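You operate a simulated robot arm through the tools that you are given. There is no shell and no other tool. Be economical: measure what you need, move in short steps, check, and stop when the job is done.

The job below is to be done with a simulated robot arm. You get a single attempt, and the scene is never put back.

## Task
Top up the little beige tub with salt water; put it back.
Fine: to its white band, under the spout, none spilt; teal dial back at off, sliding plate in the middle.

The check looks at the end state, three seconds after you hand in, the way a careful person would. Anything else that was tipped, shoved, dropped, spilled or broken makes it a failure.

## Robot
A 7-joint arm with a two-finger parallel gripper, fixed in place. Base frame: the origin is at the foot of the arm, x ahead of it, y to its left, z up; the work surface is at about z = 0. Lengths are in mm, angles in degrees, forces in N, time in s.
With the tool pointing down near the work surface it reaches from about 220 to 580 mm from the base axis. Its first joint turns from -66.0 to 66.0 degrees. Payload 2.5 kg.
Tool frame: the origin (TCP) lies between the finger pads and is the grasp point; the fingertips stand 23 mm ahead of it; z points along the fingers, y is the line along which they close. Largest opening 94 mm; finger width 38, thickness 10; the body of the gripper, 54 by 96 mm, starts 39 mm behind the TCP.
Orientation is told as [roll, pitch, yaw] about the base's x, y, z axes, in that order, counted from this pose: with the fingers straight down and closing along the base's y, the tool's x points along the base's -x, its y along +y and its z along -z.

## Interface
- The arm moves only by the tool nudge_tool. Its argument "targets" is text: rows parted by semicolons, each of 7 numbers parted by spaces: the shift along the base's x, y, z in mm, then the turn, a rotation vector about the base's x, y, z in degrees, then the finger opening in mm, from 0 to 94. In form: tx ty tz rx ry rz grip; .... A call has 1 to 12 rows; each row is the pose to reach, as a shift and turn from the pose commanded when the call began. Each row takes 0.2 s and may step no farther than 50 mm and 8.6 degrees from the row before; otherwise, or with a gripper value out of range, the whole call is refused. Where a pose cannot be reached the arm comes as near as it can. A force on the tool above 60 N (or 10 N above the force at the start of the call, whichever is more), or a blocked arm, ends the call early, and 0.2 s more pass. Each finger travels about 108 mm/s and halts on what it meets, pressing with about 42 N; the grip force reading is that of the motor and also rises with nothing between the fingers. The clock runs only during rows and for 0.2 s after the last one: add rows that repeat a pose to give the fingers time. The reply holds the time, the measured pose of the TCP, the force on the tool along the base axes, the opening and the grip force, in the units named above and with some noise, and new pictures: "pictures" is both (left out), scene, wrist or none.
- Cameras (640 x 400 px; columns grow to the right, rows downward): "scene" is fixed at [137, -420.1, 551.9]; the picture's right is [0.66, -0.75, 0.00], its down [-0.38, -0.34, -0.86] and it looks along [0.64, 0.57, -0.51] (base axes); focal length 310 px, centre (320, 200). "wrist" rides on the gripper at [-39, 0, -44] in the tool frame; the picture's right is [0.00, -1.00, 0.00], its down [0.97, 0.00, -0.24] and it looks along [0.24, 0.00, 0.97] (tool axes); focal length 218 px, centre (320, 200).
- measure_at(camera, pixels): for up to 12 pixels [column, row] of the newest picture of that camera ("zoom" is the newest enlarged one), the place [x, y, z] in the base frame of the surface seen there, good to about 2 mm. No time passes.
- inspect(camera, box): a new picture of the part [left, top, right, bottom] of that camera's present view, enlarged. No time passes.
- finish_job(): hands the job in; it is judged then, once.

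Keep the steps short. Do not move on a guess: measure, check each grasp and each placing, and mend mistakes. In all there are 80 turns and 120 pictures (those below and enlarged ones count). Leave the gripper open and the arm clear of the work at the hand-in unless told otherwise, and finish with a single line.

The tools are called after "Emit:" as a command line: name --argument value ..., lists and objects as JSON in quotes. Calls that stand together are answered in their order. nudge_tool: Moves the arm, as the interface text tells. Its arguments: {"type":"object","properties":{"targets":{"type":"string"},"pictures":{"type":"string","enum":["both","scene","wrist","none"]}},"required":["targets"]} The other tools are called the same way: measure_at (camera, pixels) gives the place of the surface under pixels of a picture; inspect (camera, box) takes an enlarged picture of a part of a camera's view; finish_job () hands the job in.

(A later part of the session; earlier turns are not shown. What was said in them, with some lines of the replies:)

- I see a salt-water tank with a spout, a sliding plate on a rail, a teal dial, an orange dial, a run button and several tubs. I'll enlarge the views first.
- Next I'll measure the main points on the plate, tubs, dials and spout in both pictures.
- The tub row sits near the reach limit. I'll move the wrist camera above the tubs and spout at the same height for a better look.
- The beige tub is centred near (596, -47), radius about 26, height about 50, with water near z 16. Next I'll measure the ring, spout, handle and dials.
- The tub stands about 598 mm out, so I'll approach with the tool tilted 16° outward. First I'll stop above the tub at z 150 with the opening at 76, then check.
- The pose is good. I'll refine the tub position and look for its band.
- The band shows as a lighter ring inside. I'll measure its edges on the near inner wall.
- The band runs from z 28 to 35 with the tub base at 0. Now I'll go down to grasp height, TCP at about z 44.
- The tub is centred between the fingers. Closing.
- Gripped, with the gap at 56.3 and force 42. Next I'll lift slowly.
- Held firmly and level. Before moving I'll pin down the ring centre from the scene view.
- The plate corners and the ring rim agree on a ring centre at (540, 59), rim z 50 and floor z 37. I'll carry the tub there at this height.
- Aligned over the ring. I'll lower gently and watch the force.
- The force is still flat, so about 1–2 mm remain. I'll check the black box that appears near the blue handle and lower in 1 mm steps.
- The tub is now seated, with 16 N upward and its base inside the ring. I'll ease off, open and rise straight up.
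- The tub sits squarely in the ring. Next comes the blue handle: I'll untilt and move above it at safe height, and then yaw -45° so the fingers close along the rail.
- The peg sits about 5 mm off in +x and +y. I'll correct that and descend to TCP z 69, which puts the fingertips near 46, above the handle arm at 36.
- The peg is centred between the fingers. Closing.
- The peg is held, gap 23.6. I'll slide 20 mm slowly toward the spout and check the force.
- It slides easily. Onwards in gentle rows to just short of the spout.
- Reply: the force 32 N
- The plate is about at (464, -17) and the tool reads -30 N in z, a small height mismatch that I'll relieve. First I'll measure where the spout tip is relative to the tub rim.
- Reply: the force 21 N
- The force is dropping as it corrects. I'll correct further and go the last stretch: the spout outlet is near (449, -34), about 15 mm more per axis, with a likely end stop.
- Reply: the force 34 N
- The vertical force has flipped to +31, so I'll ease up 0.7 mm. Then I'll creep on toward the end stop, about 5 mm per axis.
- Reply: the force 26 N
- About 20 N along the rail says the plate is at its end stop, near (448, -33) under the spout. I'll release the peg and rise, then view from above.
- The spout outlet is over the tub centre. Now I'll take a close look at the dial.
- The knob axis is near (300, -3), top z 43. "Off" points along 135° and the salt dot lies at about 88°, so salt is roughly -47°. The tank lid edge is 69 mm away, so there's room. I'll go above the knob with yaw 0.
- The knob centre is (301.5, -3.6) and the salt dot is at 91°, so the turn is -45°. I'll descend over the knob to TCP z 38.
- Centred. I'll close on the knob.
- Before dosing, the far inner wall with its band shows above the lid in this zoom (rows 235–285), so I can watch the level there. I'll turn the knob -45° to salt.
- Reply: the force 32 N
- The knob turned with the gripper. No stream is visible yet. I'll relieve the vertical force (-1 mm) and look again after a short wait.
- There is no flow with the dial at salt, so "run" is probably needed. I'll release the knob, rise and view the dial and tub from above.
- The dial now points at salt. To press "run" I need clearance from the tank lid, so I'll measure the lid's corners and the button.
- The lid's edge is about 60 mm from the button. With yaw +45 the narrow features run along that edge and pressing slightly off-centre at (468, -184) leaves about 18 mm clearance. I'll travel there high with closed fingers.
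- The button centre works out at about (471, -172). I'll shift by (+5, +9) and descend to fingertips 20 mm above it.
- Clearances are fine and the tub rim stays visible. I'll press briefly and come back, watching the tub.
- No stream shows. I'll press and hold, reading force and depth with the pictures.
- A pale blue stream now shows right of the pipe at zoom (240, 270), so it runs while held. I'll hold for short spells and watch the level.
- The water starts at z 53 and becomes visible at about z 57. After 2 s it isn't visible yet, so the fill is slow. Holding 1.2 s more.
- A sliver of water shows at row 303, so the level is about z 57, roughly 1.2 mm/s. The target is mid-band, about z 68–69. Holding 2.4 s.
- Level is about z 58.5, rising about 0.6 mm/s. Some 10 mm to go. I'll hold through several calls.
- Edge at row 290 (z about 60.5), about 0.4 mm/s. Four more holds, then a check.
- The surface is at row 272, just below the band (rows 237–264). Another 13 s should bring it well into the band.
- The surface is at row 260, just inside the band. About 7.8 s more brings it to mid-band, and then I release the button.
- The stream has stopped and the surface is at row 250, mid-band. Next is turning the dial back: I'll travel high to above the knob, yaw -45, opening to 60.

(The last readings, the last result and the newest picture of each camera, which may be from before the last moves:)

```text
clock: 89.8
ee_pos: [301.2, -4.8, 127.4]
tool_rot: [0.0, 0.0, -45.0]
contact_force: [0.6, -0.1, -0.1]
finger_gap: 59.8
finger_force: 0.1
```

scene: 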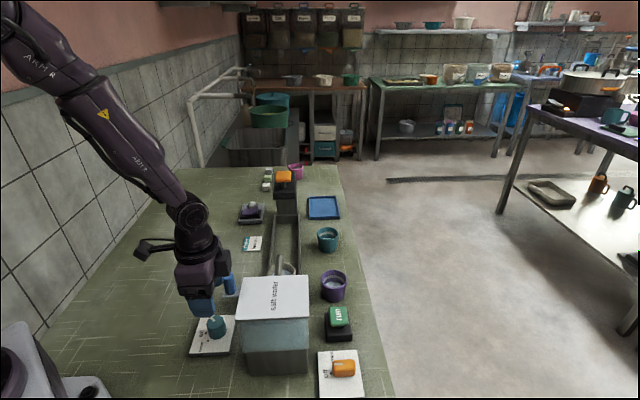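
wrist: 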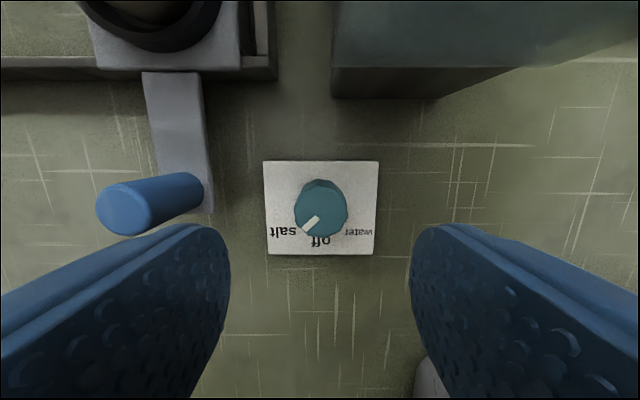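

Knob centred (col 321). The peg is well outside the left finger. Descending and closing.

Emit:
nudge_tool --targets "0 0 -35 0 0 0 60; 0 0 -70 0 0 0 60; 0 0 -91 0 0 0 60; 0 0 -91 0 0 0 60; 0 0 -91 0 0 0 44; 0 0 -91 0 0 0 26; 0 0 -91 0 0 0 26" --pictures "wrist"

```text
clock: 91.4
ee_pos: [300.0, -5.3, 36.6]
tool_rot: [0.1, -0.1, -45.0]
contact_force: [10.2, 8.4, -18.5]
finger_gap: 33.4
finger_force: 45.0
```

wrist: 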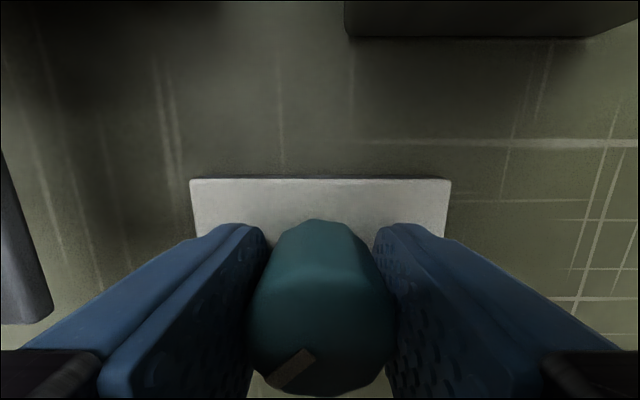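

Gripped. I'll turn +45° back to off with a small relief shift.

Emit:
nudge_tool --targets "0.4 0.4 -0.4 0 0 8 26; 0.4 0.4 -0.4 0 0 16 26; 0.4 0.4 -0.4 0 0 24 26; 0.4 0.4 -0.4 0 0 32 26; 0.4 0.4 -0.4 0 0 40 26; 0.4 0.4 -0.4 0 0 45 26; 0.4 0.4 -0.4 0 0 45 26" --pictures "none"

Emit:
nudge_tool --targets "0 0 0 0 0 0 40; 0 0 0 0 0 0 60; 0 0 30 0 0 0 60; 0 0 70 0 0 0 60; 0 0 110 0 0 0 60; 0 0 110 0 0 0 60"

Emit:
inspect --camera "wrist" --box '[240, 125, 400, 270]'

```text
clock: 93.0
ee_pos: [301.8, -3.7, 37.6]
tool_rot: [-0.1, 0.2, 0.1]
contact_force: [7.7, 7.3, -30.8]
finger_gap: 33.5
finger_force: 44.9
```

```text
clock: 94.4
ee_pos: [302.0, -3.2, 148.6]
tool_rot: [-0.1, 0.0, 0.0]
contact_force: [-0.1, -0.5, 0.8]
finger_gap: 60.0
finger_force: 0.0
```

scene: 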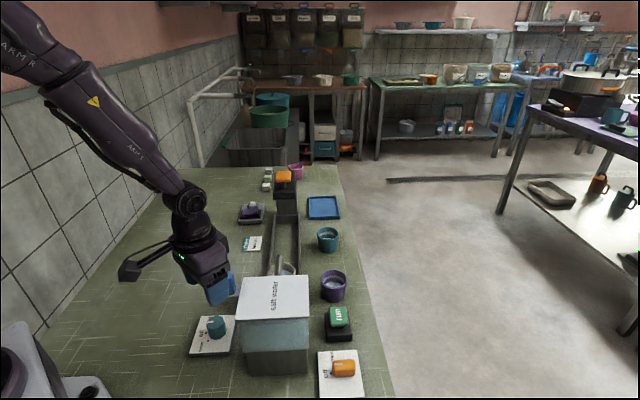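
wrist: 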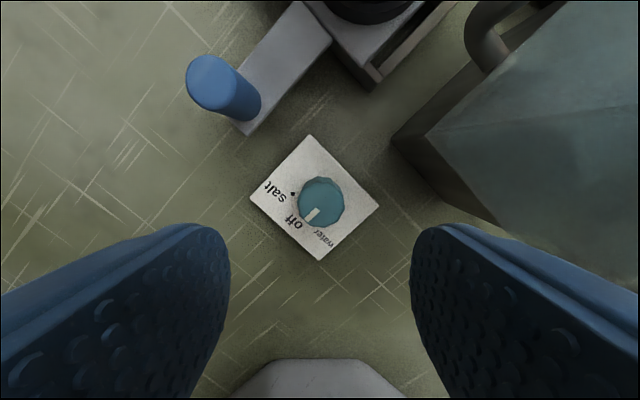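

```text
2.76 times, centred on (320, 198) of wrist
```

zoom: 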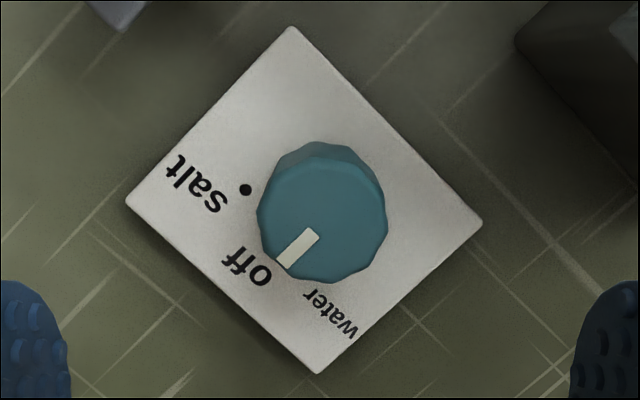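

The dial is back at off, as at the start. Next I'll go to the peg at about (373, 43), yaw -45.

Emit:
nudge_tool --targets "12 8 10 0 0 -8 60; 24 16 20 0 0 -16 60; 36 24 20 0 0 -24 60; 48 32 20 0 0 -32 60; 60 40 20 0 0 -40 60; 71 46.3 20 0 0 -45 60; 71 46.3 0 0 0 -45 60; 71 46.3 -40 0 0 -45 60; 71 46.3 -40 0 0 -45 60"

```text
clock: 96.4
ee_pos: [375.6, 42.6, 107.4]
tool_rot: [0.0, 0.1, -45.0]
contact_force: [0.8, 0.6, 0.5]
finger_gap: 60.1
finger_force: 0.1
```

scene: 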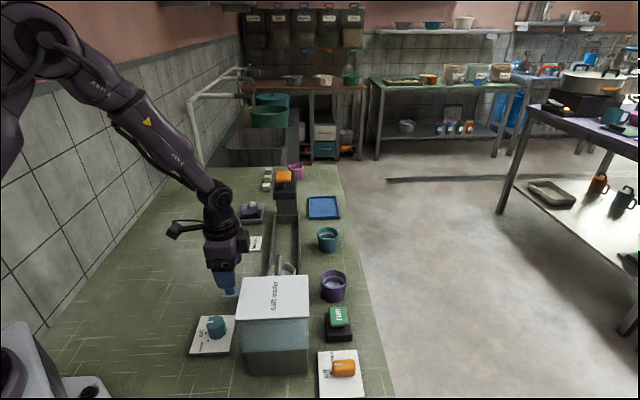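
wrist: 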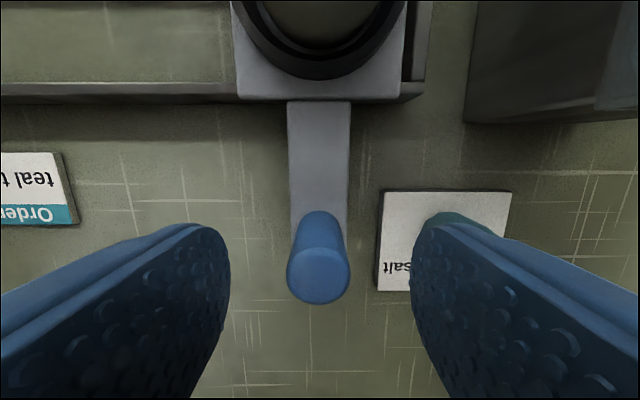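

Peg centred (col 319). Down to z 69 and close.

Emit:
nudge_tool --targets "0 0 -20 0 0 0 56; 0 0 -38 0 0 0 56; 0 0 -38 0 0 0 56; 0 0 -38 0 0 0 36; 0 0 -38 0 0 0 16; 0 0 -38 0 0 0 16" --pictures "wrist"

```text
clock: 97.8
ee_pos: [374.3, 42.9, 70.9]
tool_rot: [0.1, -0.1, -44.8]
contact_force: [13.0, 9.4, -11.8]
finger_gap: 23.5
finger_force: 44.9
```

wrist: 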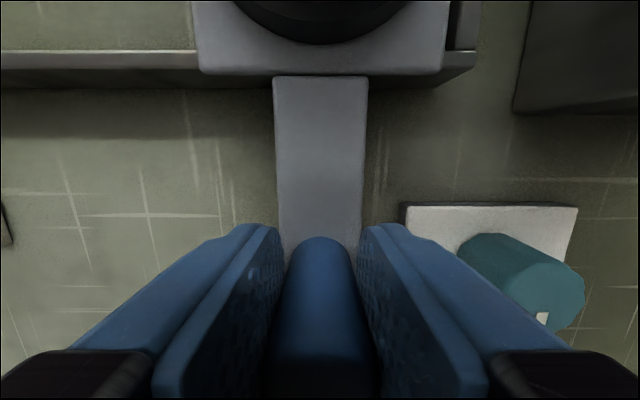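

Held. I'll slide the plate back slowly, in two calls, to keep the water calm.

Emit:
nudge_tool --targets "1 1 -0.3 0 0 0 16; 3 3 -0.3 0 0 0 16; 6 6 -0.3 0 0 0 16; 10 10 -0.3 0 0 0 16; 15 15 -0.3 0 0 0 16; 20 20 -0.3 0 0 0 16; 25 25 -0.3 0 0 0 16; 30 30 -0.3 0 0 0 16; 35 35 -0.3 0 0 0 16; 39 39 -0.3 0 0 0 16; 42 42 -0.3 0 0 0 16; 44 44 -0.3 0 0 0 16" --pictures "scene"

```text
clock: 100.4
ee_pos: [417.8, 87.4, 69.1]
tool_rot: [0.1, -0.2, -45.0]
contact_force: [6.2, -6.2, 26.8]
finger_gap: 23.5
finger_force: 44.7
```

scene: 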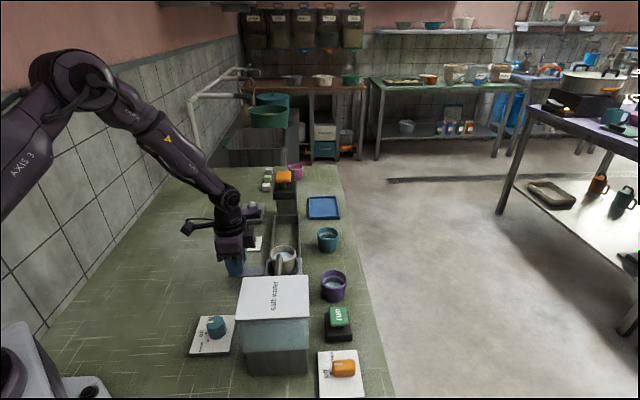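

Emit:
nudge_tool --targets "1.2 0.8 0.7 0 0 0 16; 3.3 3 0.7 0 0 0 16; 7 7 0.7 0 0 0 16; 12 12 0.7 0 0 0 16; 17 17 0.7 0 0 0 16; 22 22 0.7 0 0 0 16; 27 27 0.7 0 0 0 16; 32 32 0.7 0 0 0 16; 37 37 0.7 0 0 0 16; 41 41 0.7 0 0 0 16; 44 44 0.7 0 0 0 16; 46 46 0.7 0 0 0 16" --pictures "scene"

```text
clock: 103.0
ee_pos: [462.9, 132.6, 68.3]
tool_rot: [-0.1, -0.1, -45.0]
contact_force: [11.0, -9.9, 7.1]
finger_gap: 23.5
finger_force: 44.6
```

scene: 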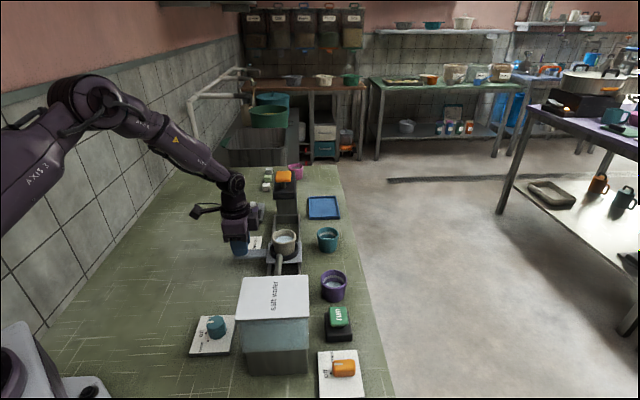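

Emit:
nudge_tool --targets "1.5 1 0 0 0 0 16; 2.9 2.5 0 0 0 0 16; 2.9 2.5 0 0 0 0 16" --pictures "none"

Emit:
inspect --camera "scene" --box '[255, 225, 315, 275]'

```text
clock: 103.8
ee_pos: [465.1, 134.3, 68.1]
tool_rot: [0.0, -0.1, -45.0]
contact_force: [12.8, -12.2, -2.0]
finger_gap: 23.6
finger_force: 45.0
```

```text
8.00 times, centred on (285, 250) of scene
```

zoom: 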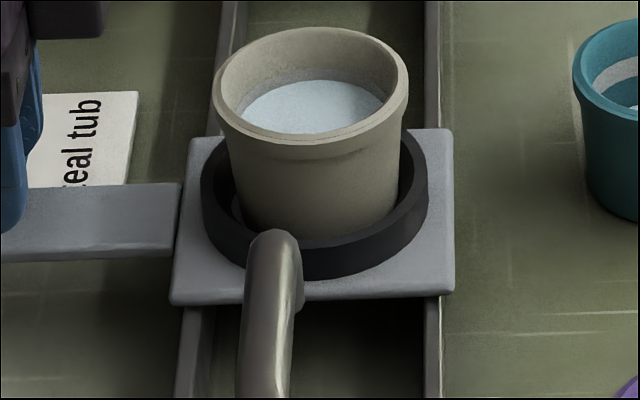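

The plate's corners match the initial picture to within half a millimetre. I'll release the peg and rise.

Emit:
nudge_tool --targets "0.5 -0.5 0 0 0 0 16; 0.5 -0.5 0 0 0 0 36; 0.5 -0.5 0 0 0 0 56; 0.5 -0.5 12 0 0 0 56; 0.5 -0.5 45 0 0 0 56; 0.5 -0.5 90 0 0 0 56; 0.5 -0.5 133 0 0 0 60; 0.5 -0.5 133 0 0 0 60" --pictures "none"

Emit:
nudge_tool --targets "12 -12 0 0 0 8 64; 24 -24 0 0 0 16 68; 36 -36 0 0 0 24 72; 48 -48 0 0 0 32 76; 60 -60 0 0 0 40 78; 72 -74 0 0 0 45 78; 72 -74 0 0 0 45 78"

```text
clock: 105.6
ee_pos: [467.5, 132.2, 202.5]
tool_rot: [0.0, 0.0, -45.0]
contact_force: [0.1, 0.0, -1.1]
finger_gap: 59.9
finger_force: 0.1
```

```text
clock: 107.2
ee_pos: [538.8, 60.9, 203.2]
tool_rot: [0.0, 0.1, 0.1]
contact_force: [0.2, 0.2, 0.0]
finger_gap: 77.8
finger_force: 0.1
```

scene: 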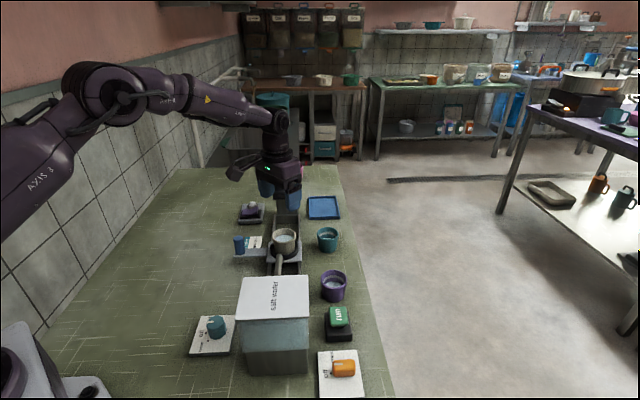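
wrist: 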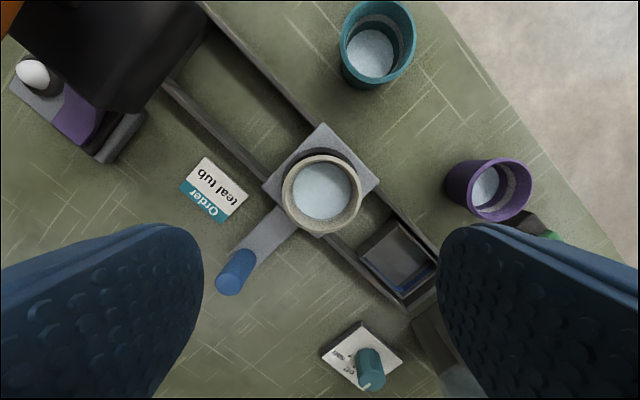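

I'll check the level against the band and the tub's centre.

Emit:
inspect --camera "wrist" --box '[262, 145, 382, 245]'

Emit:
measure_at --camera "wrist" --pixels '[[284, 194], [360, 194], [322, 158], [322, 233], [322, 190], [322, 225]]'

```text
4.00 times, centred on (322, 195) of wrist
```

zoom: 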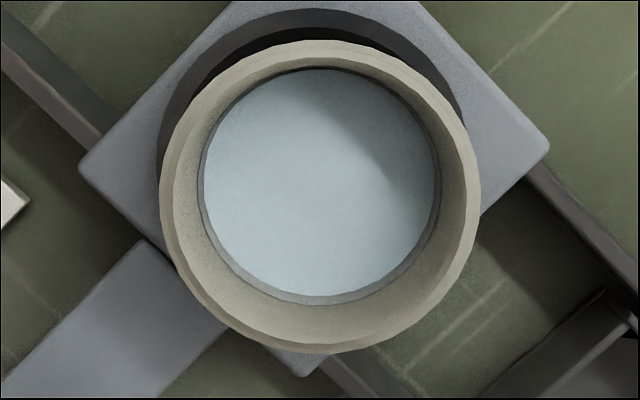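

```text
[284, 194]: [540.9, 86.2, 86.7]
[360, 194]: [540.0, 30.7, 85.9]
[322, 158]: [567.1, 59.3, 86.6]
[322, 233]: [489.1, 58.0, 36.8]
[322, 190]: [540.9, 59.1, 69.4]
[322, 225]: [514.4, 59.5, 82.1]
```

Water is at z 69.4, i.e. 32 mm up the tub and inside the band (28–35). The tub centre is (540.5, 59). I'll tilt 16° again and descend to the grasp.

Emit:
nudge_tool --targets "1.3 -1.7 0 0 -8 0 78; 1.3 -1.7 0 0 -16 0 78; 1.3 -1.7 -40 0 -16 0 78; 1.3 -1.7 -80 0 -16 0 78; 1.3 -1.7 -105 0 -16 0 78; 1.3 -1.7 -118 0 -16 0 78; 1.3 -1.7 -118 0 -16 0 78" --pictures "wrist"

```text
clock: 108.8
ee_pos: [538.8, 58.1, 84.3]
tool_rot: [0.1, -16.0, 0.0]
contact_force: [0.2, 0.2, -0.4]
finger_gap: 78.1
finger_force: 0.1
```

wrist: 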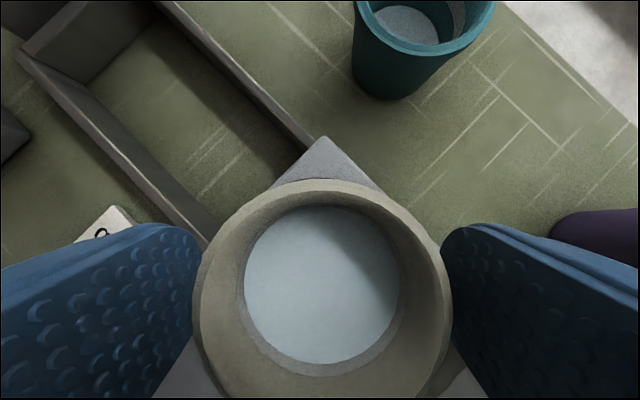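

Centred. I'll close, then lift slowly.

Emit:
nudge_tool --targets "0 0 0 0 0 0 62; 0 0 0 0 0 0 46; 0 0 0 0 0 0 46; 0 0 3 0 0 0 46; 0 0 8 0 0 0 46; 0 0 16 0 0 0 46; 0 0 26 0 0 0 46; 0 0 36 0 0 0 46; 0 0 44 0 0 0 46; 0 0 48 0 0 0 46; 0 0 50 0 0 0 46; 0 0 50 0 0 0 46"

```text
clock: 111.4
ee_pos: [537.7, 57.8, 134.1]
tool_rot: [0.1, -16.0, 0.0]
contact_force: [-0.6, -0.2, -1.0]
finger_gap: 56.4
finger_force: 42.1
```

scene: 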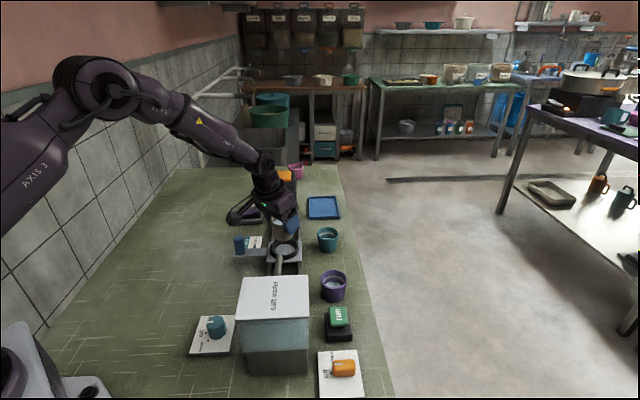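
wrist: 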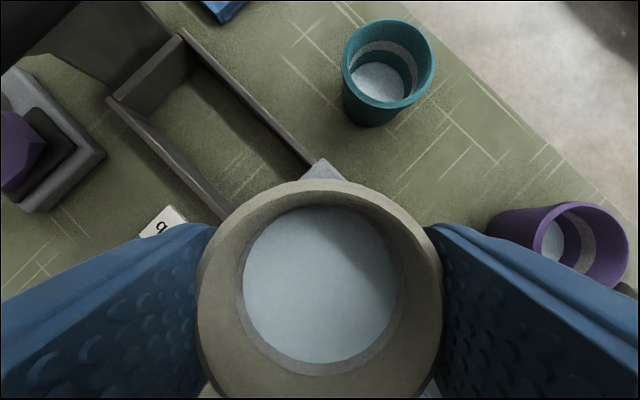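

Held level. I'll carry it back to its original spot (597, -46), smoothly.

Emit:
nudge_tool --targets "1.5 -3 0 0 0 0 46; 5 -9 0 0 0 0 46; 10 -19 0 0 0 0 46; 16 -30 0 0 0 0 46; 23 -43 0 0 0 0 46; 30 -56 0 0 0 0 46; 37 -69 0 0 0 0 46; 43.5 -81 0 0 0 0 46; 49 -91 0 0 0 0 46; 53 -99 0 0 0 0 46; 55.5 -103.5 0 0 0 0 46; 56.5 -105.5 0 0 0 0 46"

```text
clock: 114.0
ee_pos: [595.5, -46.7, 135.3]
tool_rot: [0.0, -16.0, 0.0]
contact_force: [-0.6, -0.1, -0.1]
finger_gap: 56.4
finger_force: 42.2
```

scene: 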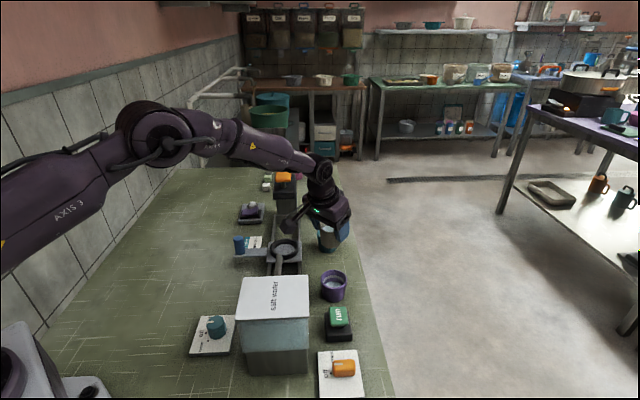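
wrist: 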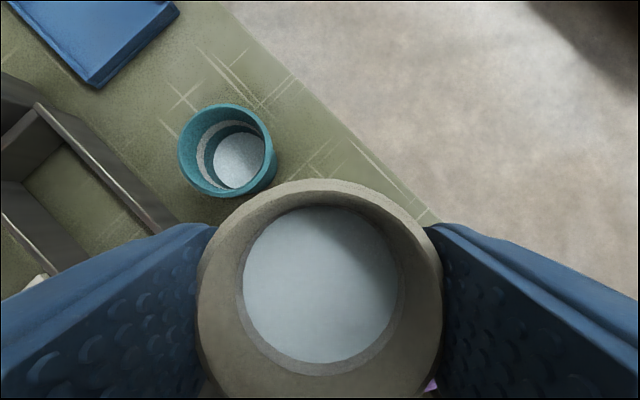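

Lowering to just above the table.

Emit:
nudge_tool --targets "0 0 -4 0 0 0 46; 0 0 -12 0 0 0 46; 0 0 -24 0 0 0 46; 0 0 -36 0 0 0 46; 0 0 -48 0 0 0 46; 0 0 -60 0 0 0 46; 0 0 -70 0 0 0 46; 0 0 -77 0 0 0 46; 0 0 -81 0 0 0 46; 0 0 -83 0 0 0 46; 0 0 -84 0 0 0 46; 0 0 -84 0 0 0 46" --pictures "none"

Emit:
nudge_tool --targets "0 0 -0.7 0 0 0 46; 0 0 -1.2 0 0 0 46" --pictures "none"

```text
clock: 116.6
ee_pos: [596.9, -46.8, 50.2]
tool_rot: [0.0, -16.0, 0.1]
contact_force: [0.2, -0.1, -0.3]
finger_gap: 56.2
finger_force: 42.0
```

```text
clock: 117.2
ee_pos: [595.0, -46.4, 50.0]
tool_rot: [0.0, -16.1, 0.0]
contact_force: [0.5, -0.1, -1.2]
finger_gap: 56.3
finger_force: 41.9
```

Emit:
nudge_tool --targets "0 0 -0.6 0 0 0 46; 0 0 -1.0 0 0 0 46" --pictures "none"

```text
clock: 117.8
ee_pos: [596.1, -46.7, 49.7]
tool_rot: [-0.1, -16.0, 0.0]
contact_force: [0.4, -0.6, -1.0]
finger_gap: 56.1
finger_force: 42.2
```

Emit:
nudge_tool --targets "0 0 -0.6 0 0 0 46; 0 0 -1.0 0 0 0 46" --pictures "wrist"

Emit:
inspect --camera "scene" --box '[290, 220, 370, 310]'

```text
clock: 118.4
ee_pos: [596.7, -46.9, 47.0]
tool_rot: [-0.1, -16.0, -0.1]
contact_force: [-1.6, 0.2, 3.7]
finger_gap: 56.4
finger_force: 42.4
```

wrist: 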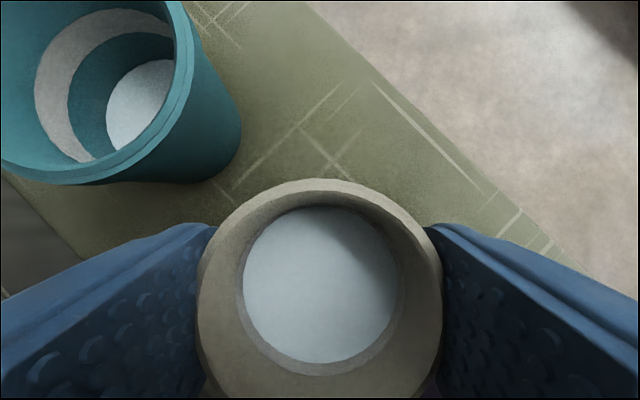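

```text
4.44 times, centred on (330, 265) of scene
```

zoom: 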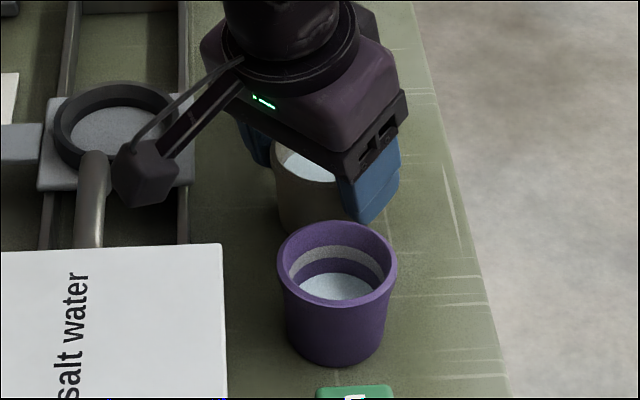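

The table is touched (force turned up to +4 N). I'll open and rise straight up.

Emit:
nudge_tool --targets "0 0 0 0 0 0 60; 0 0 0 0 0 0 74; 0 0 0 0 0 0 76; 0 0 12 0 0 0 76; 0 0 40 0 0 0 76; 0 0 80 0 0 0 76; 0 0 125 0 0 0 76; 0 0 125 0 0 0 76"

Emit:
inspect --camera "wrist" --box '[250, 180, 390, 290]'

```text
clock: 120.2
ee_pos: [596.0, -45.9, 172.3]
tool_rot: [0.0, -16.0, 0.0]
contact_force: [0.1, 0.6, -0.2]
finger_gap: 75.9
finger_force: 0.0
```

scene: 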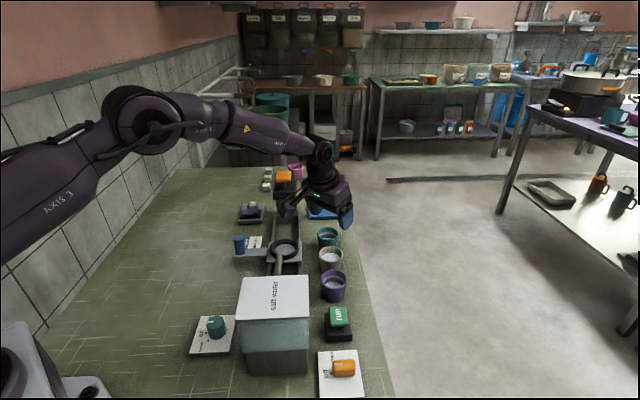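
wrist: 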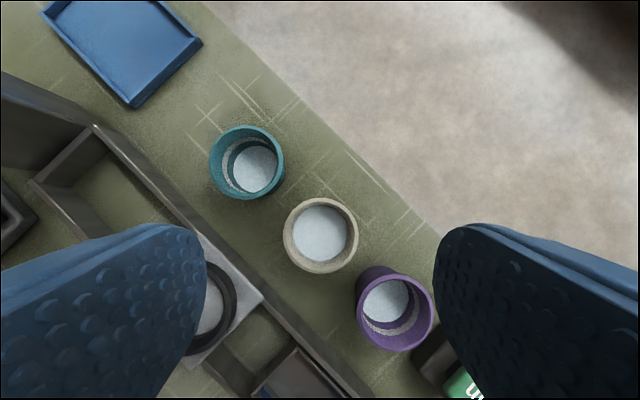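

```text
3.64 times, centred on (320, 235) of wrist
```

zoom: 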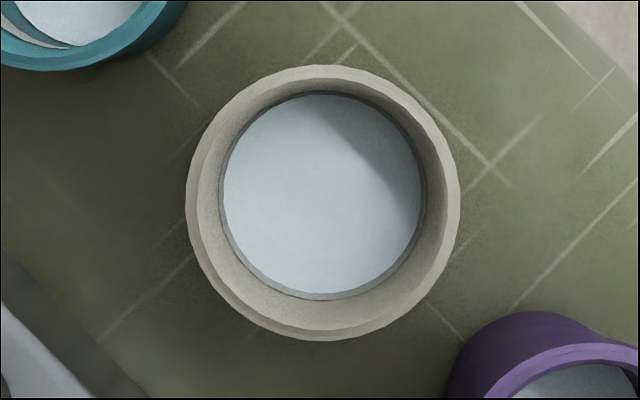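

The tub is back in place and filled to the band. I'll retreat to a high, clear pose and do a last check.

Emit:
nudge_tool --targets "-20 5 40 0 6 0 90; -50 15 85 0 12 0 94; -90 30 130 0 16 0 94; -130 50 170 0 16 0 94; -170 70 200 0 16 0 94; -190 80 200 0 16 0 94; -190 80 200 0 16 0 94"

Emit:
inspect --camera "scene" --box '[180, 150, 380, 275]'

Emit:
inspect --camera "scene" --box '[180, 260, 390, 400]'

Emit:
inspect --camera "wrist" --box '[200, 0, 520, 250]'

```text
refused: row 2 steps farther than a row can; nothing moved
```

```text
3.20 times, centred on (280, 212) of scene
```

zoom: 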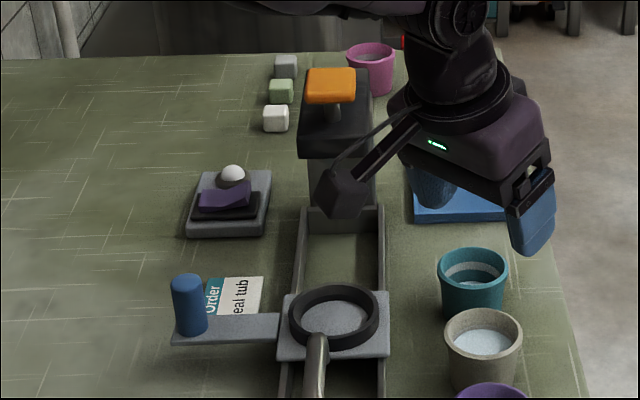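

```text
2.86 times, centred on (285, 330) of scene
```

zoom: 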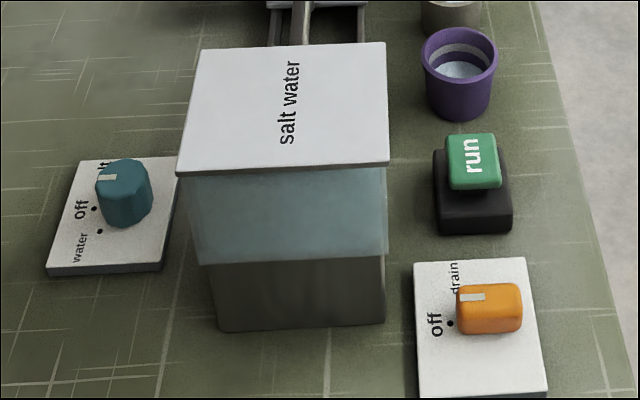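

```text
1.60 times, centred on (360, 125) of wrist
```

zoom: 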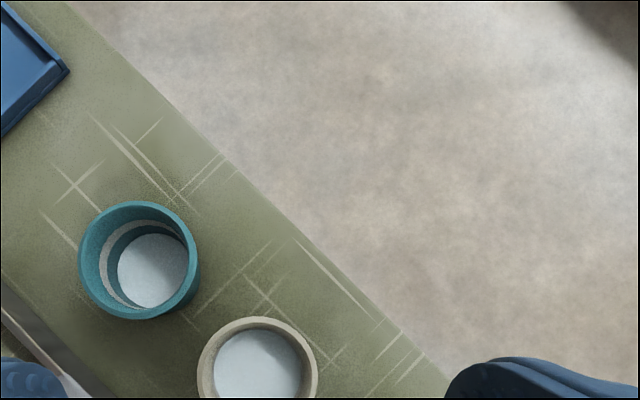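

The retreat was refused because one row was too long; nothing moved. The pictures show everything as it was at the start. I'll retreat with shorter rows.

Emit:
nudge_tool --targets "-8 3 35 0 4 0 90; -22 8 70 0 8 0 94; -45 16 105 0 12 0 94; -72 26 135 0 16 0 94; -105 38 160 0 16 0 94; -140 52 180 0 16 0 94; -170 66 195 0 16 0 94; -190 80 200 0 16 0 94; -190 80 200 0 16 0 94"

```text
clock: 122.2
ee_pos: [405.3, 35.8, 372.5]
tool_rot: [0.0, 0.0, 0.0]
contact_force: [0.5, -1.1, 0.3]
finger_gap: 93.8
finger_force: 0.0
no pictures are left
```

The arm is back at its start pose with the gripper open. The last pictures showed the tub filled and in place, the dial at off and the plate in the middle.

Emit:
finish_job

```text
The job is handed in.
```

The beige tub is filled with salt water to its white band and back in its place, with no spill seen; the teal dial is at off, the sliding plate is in the middle, and the arm is clear with the gripper open.
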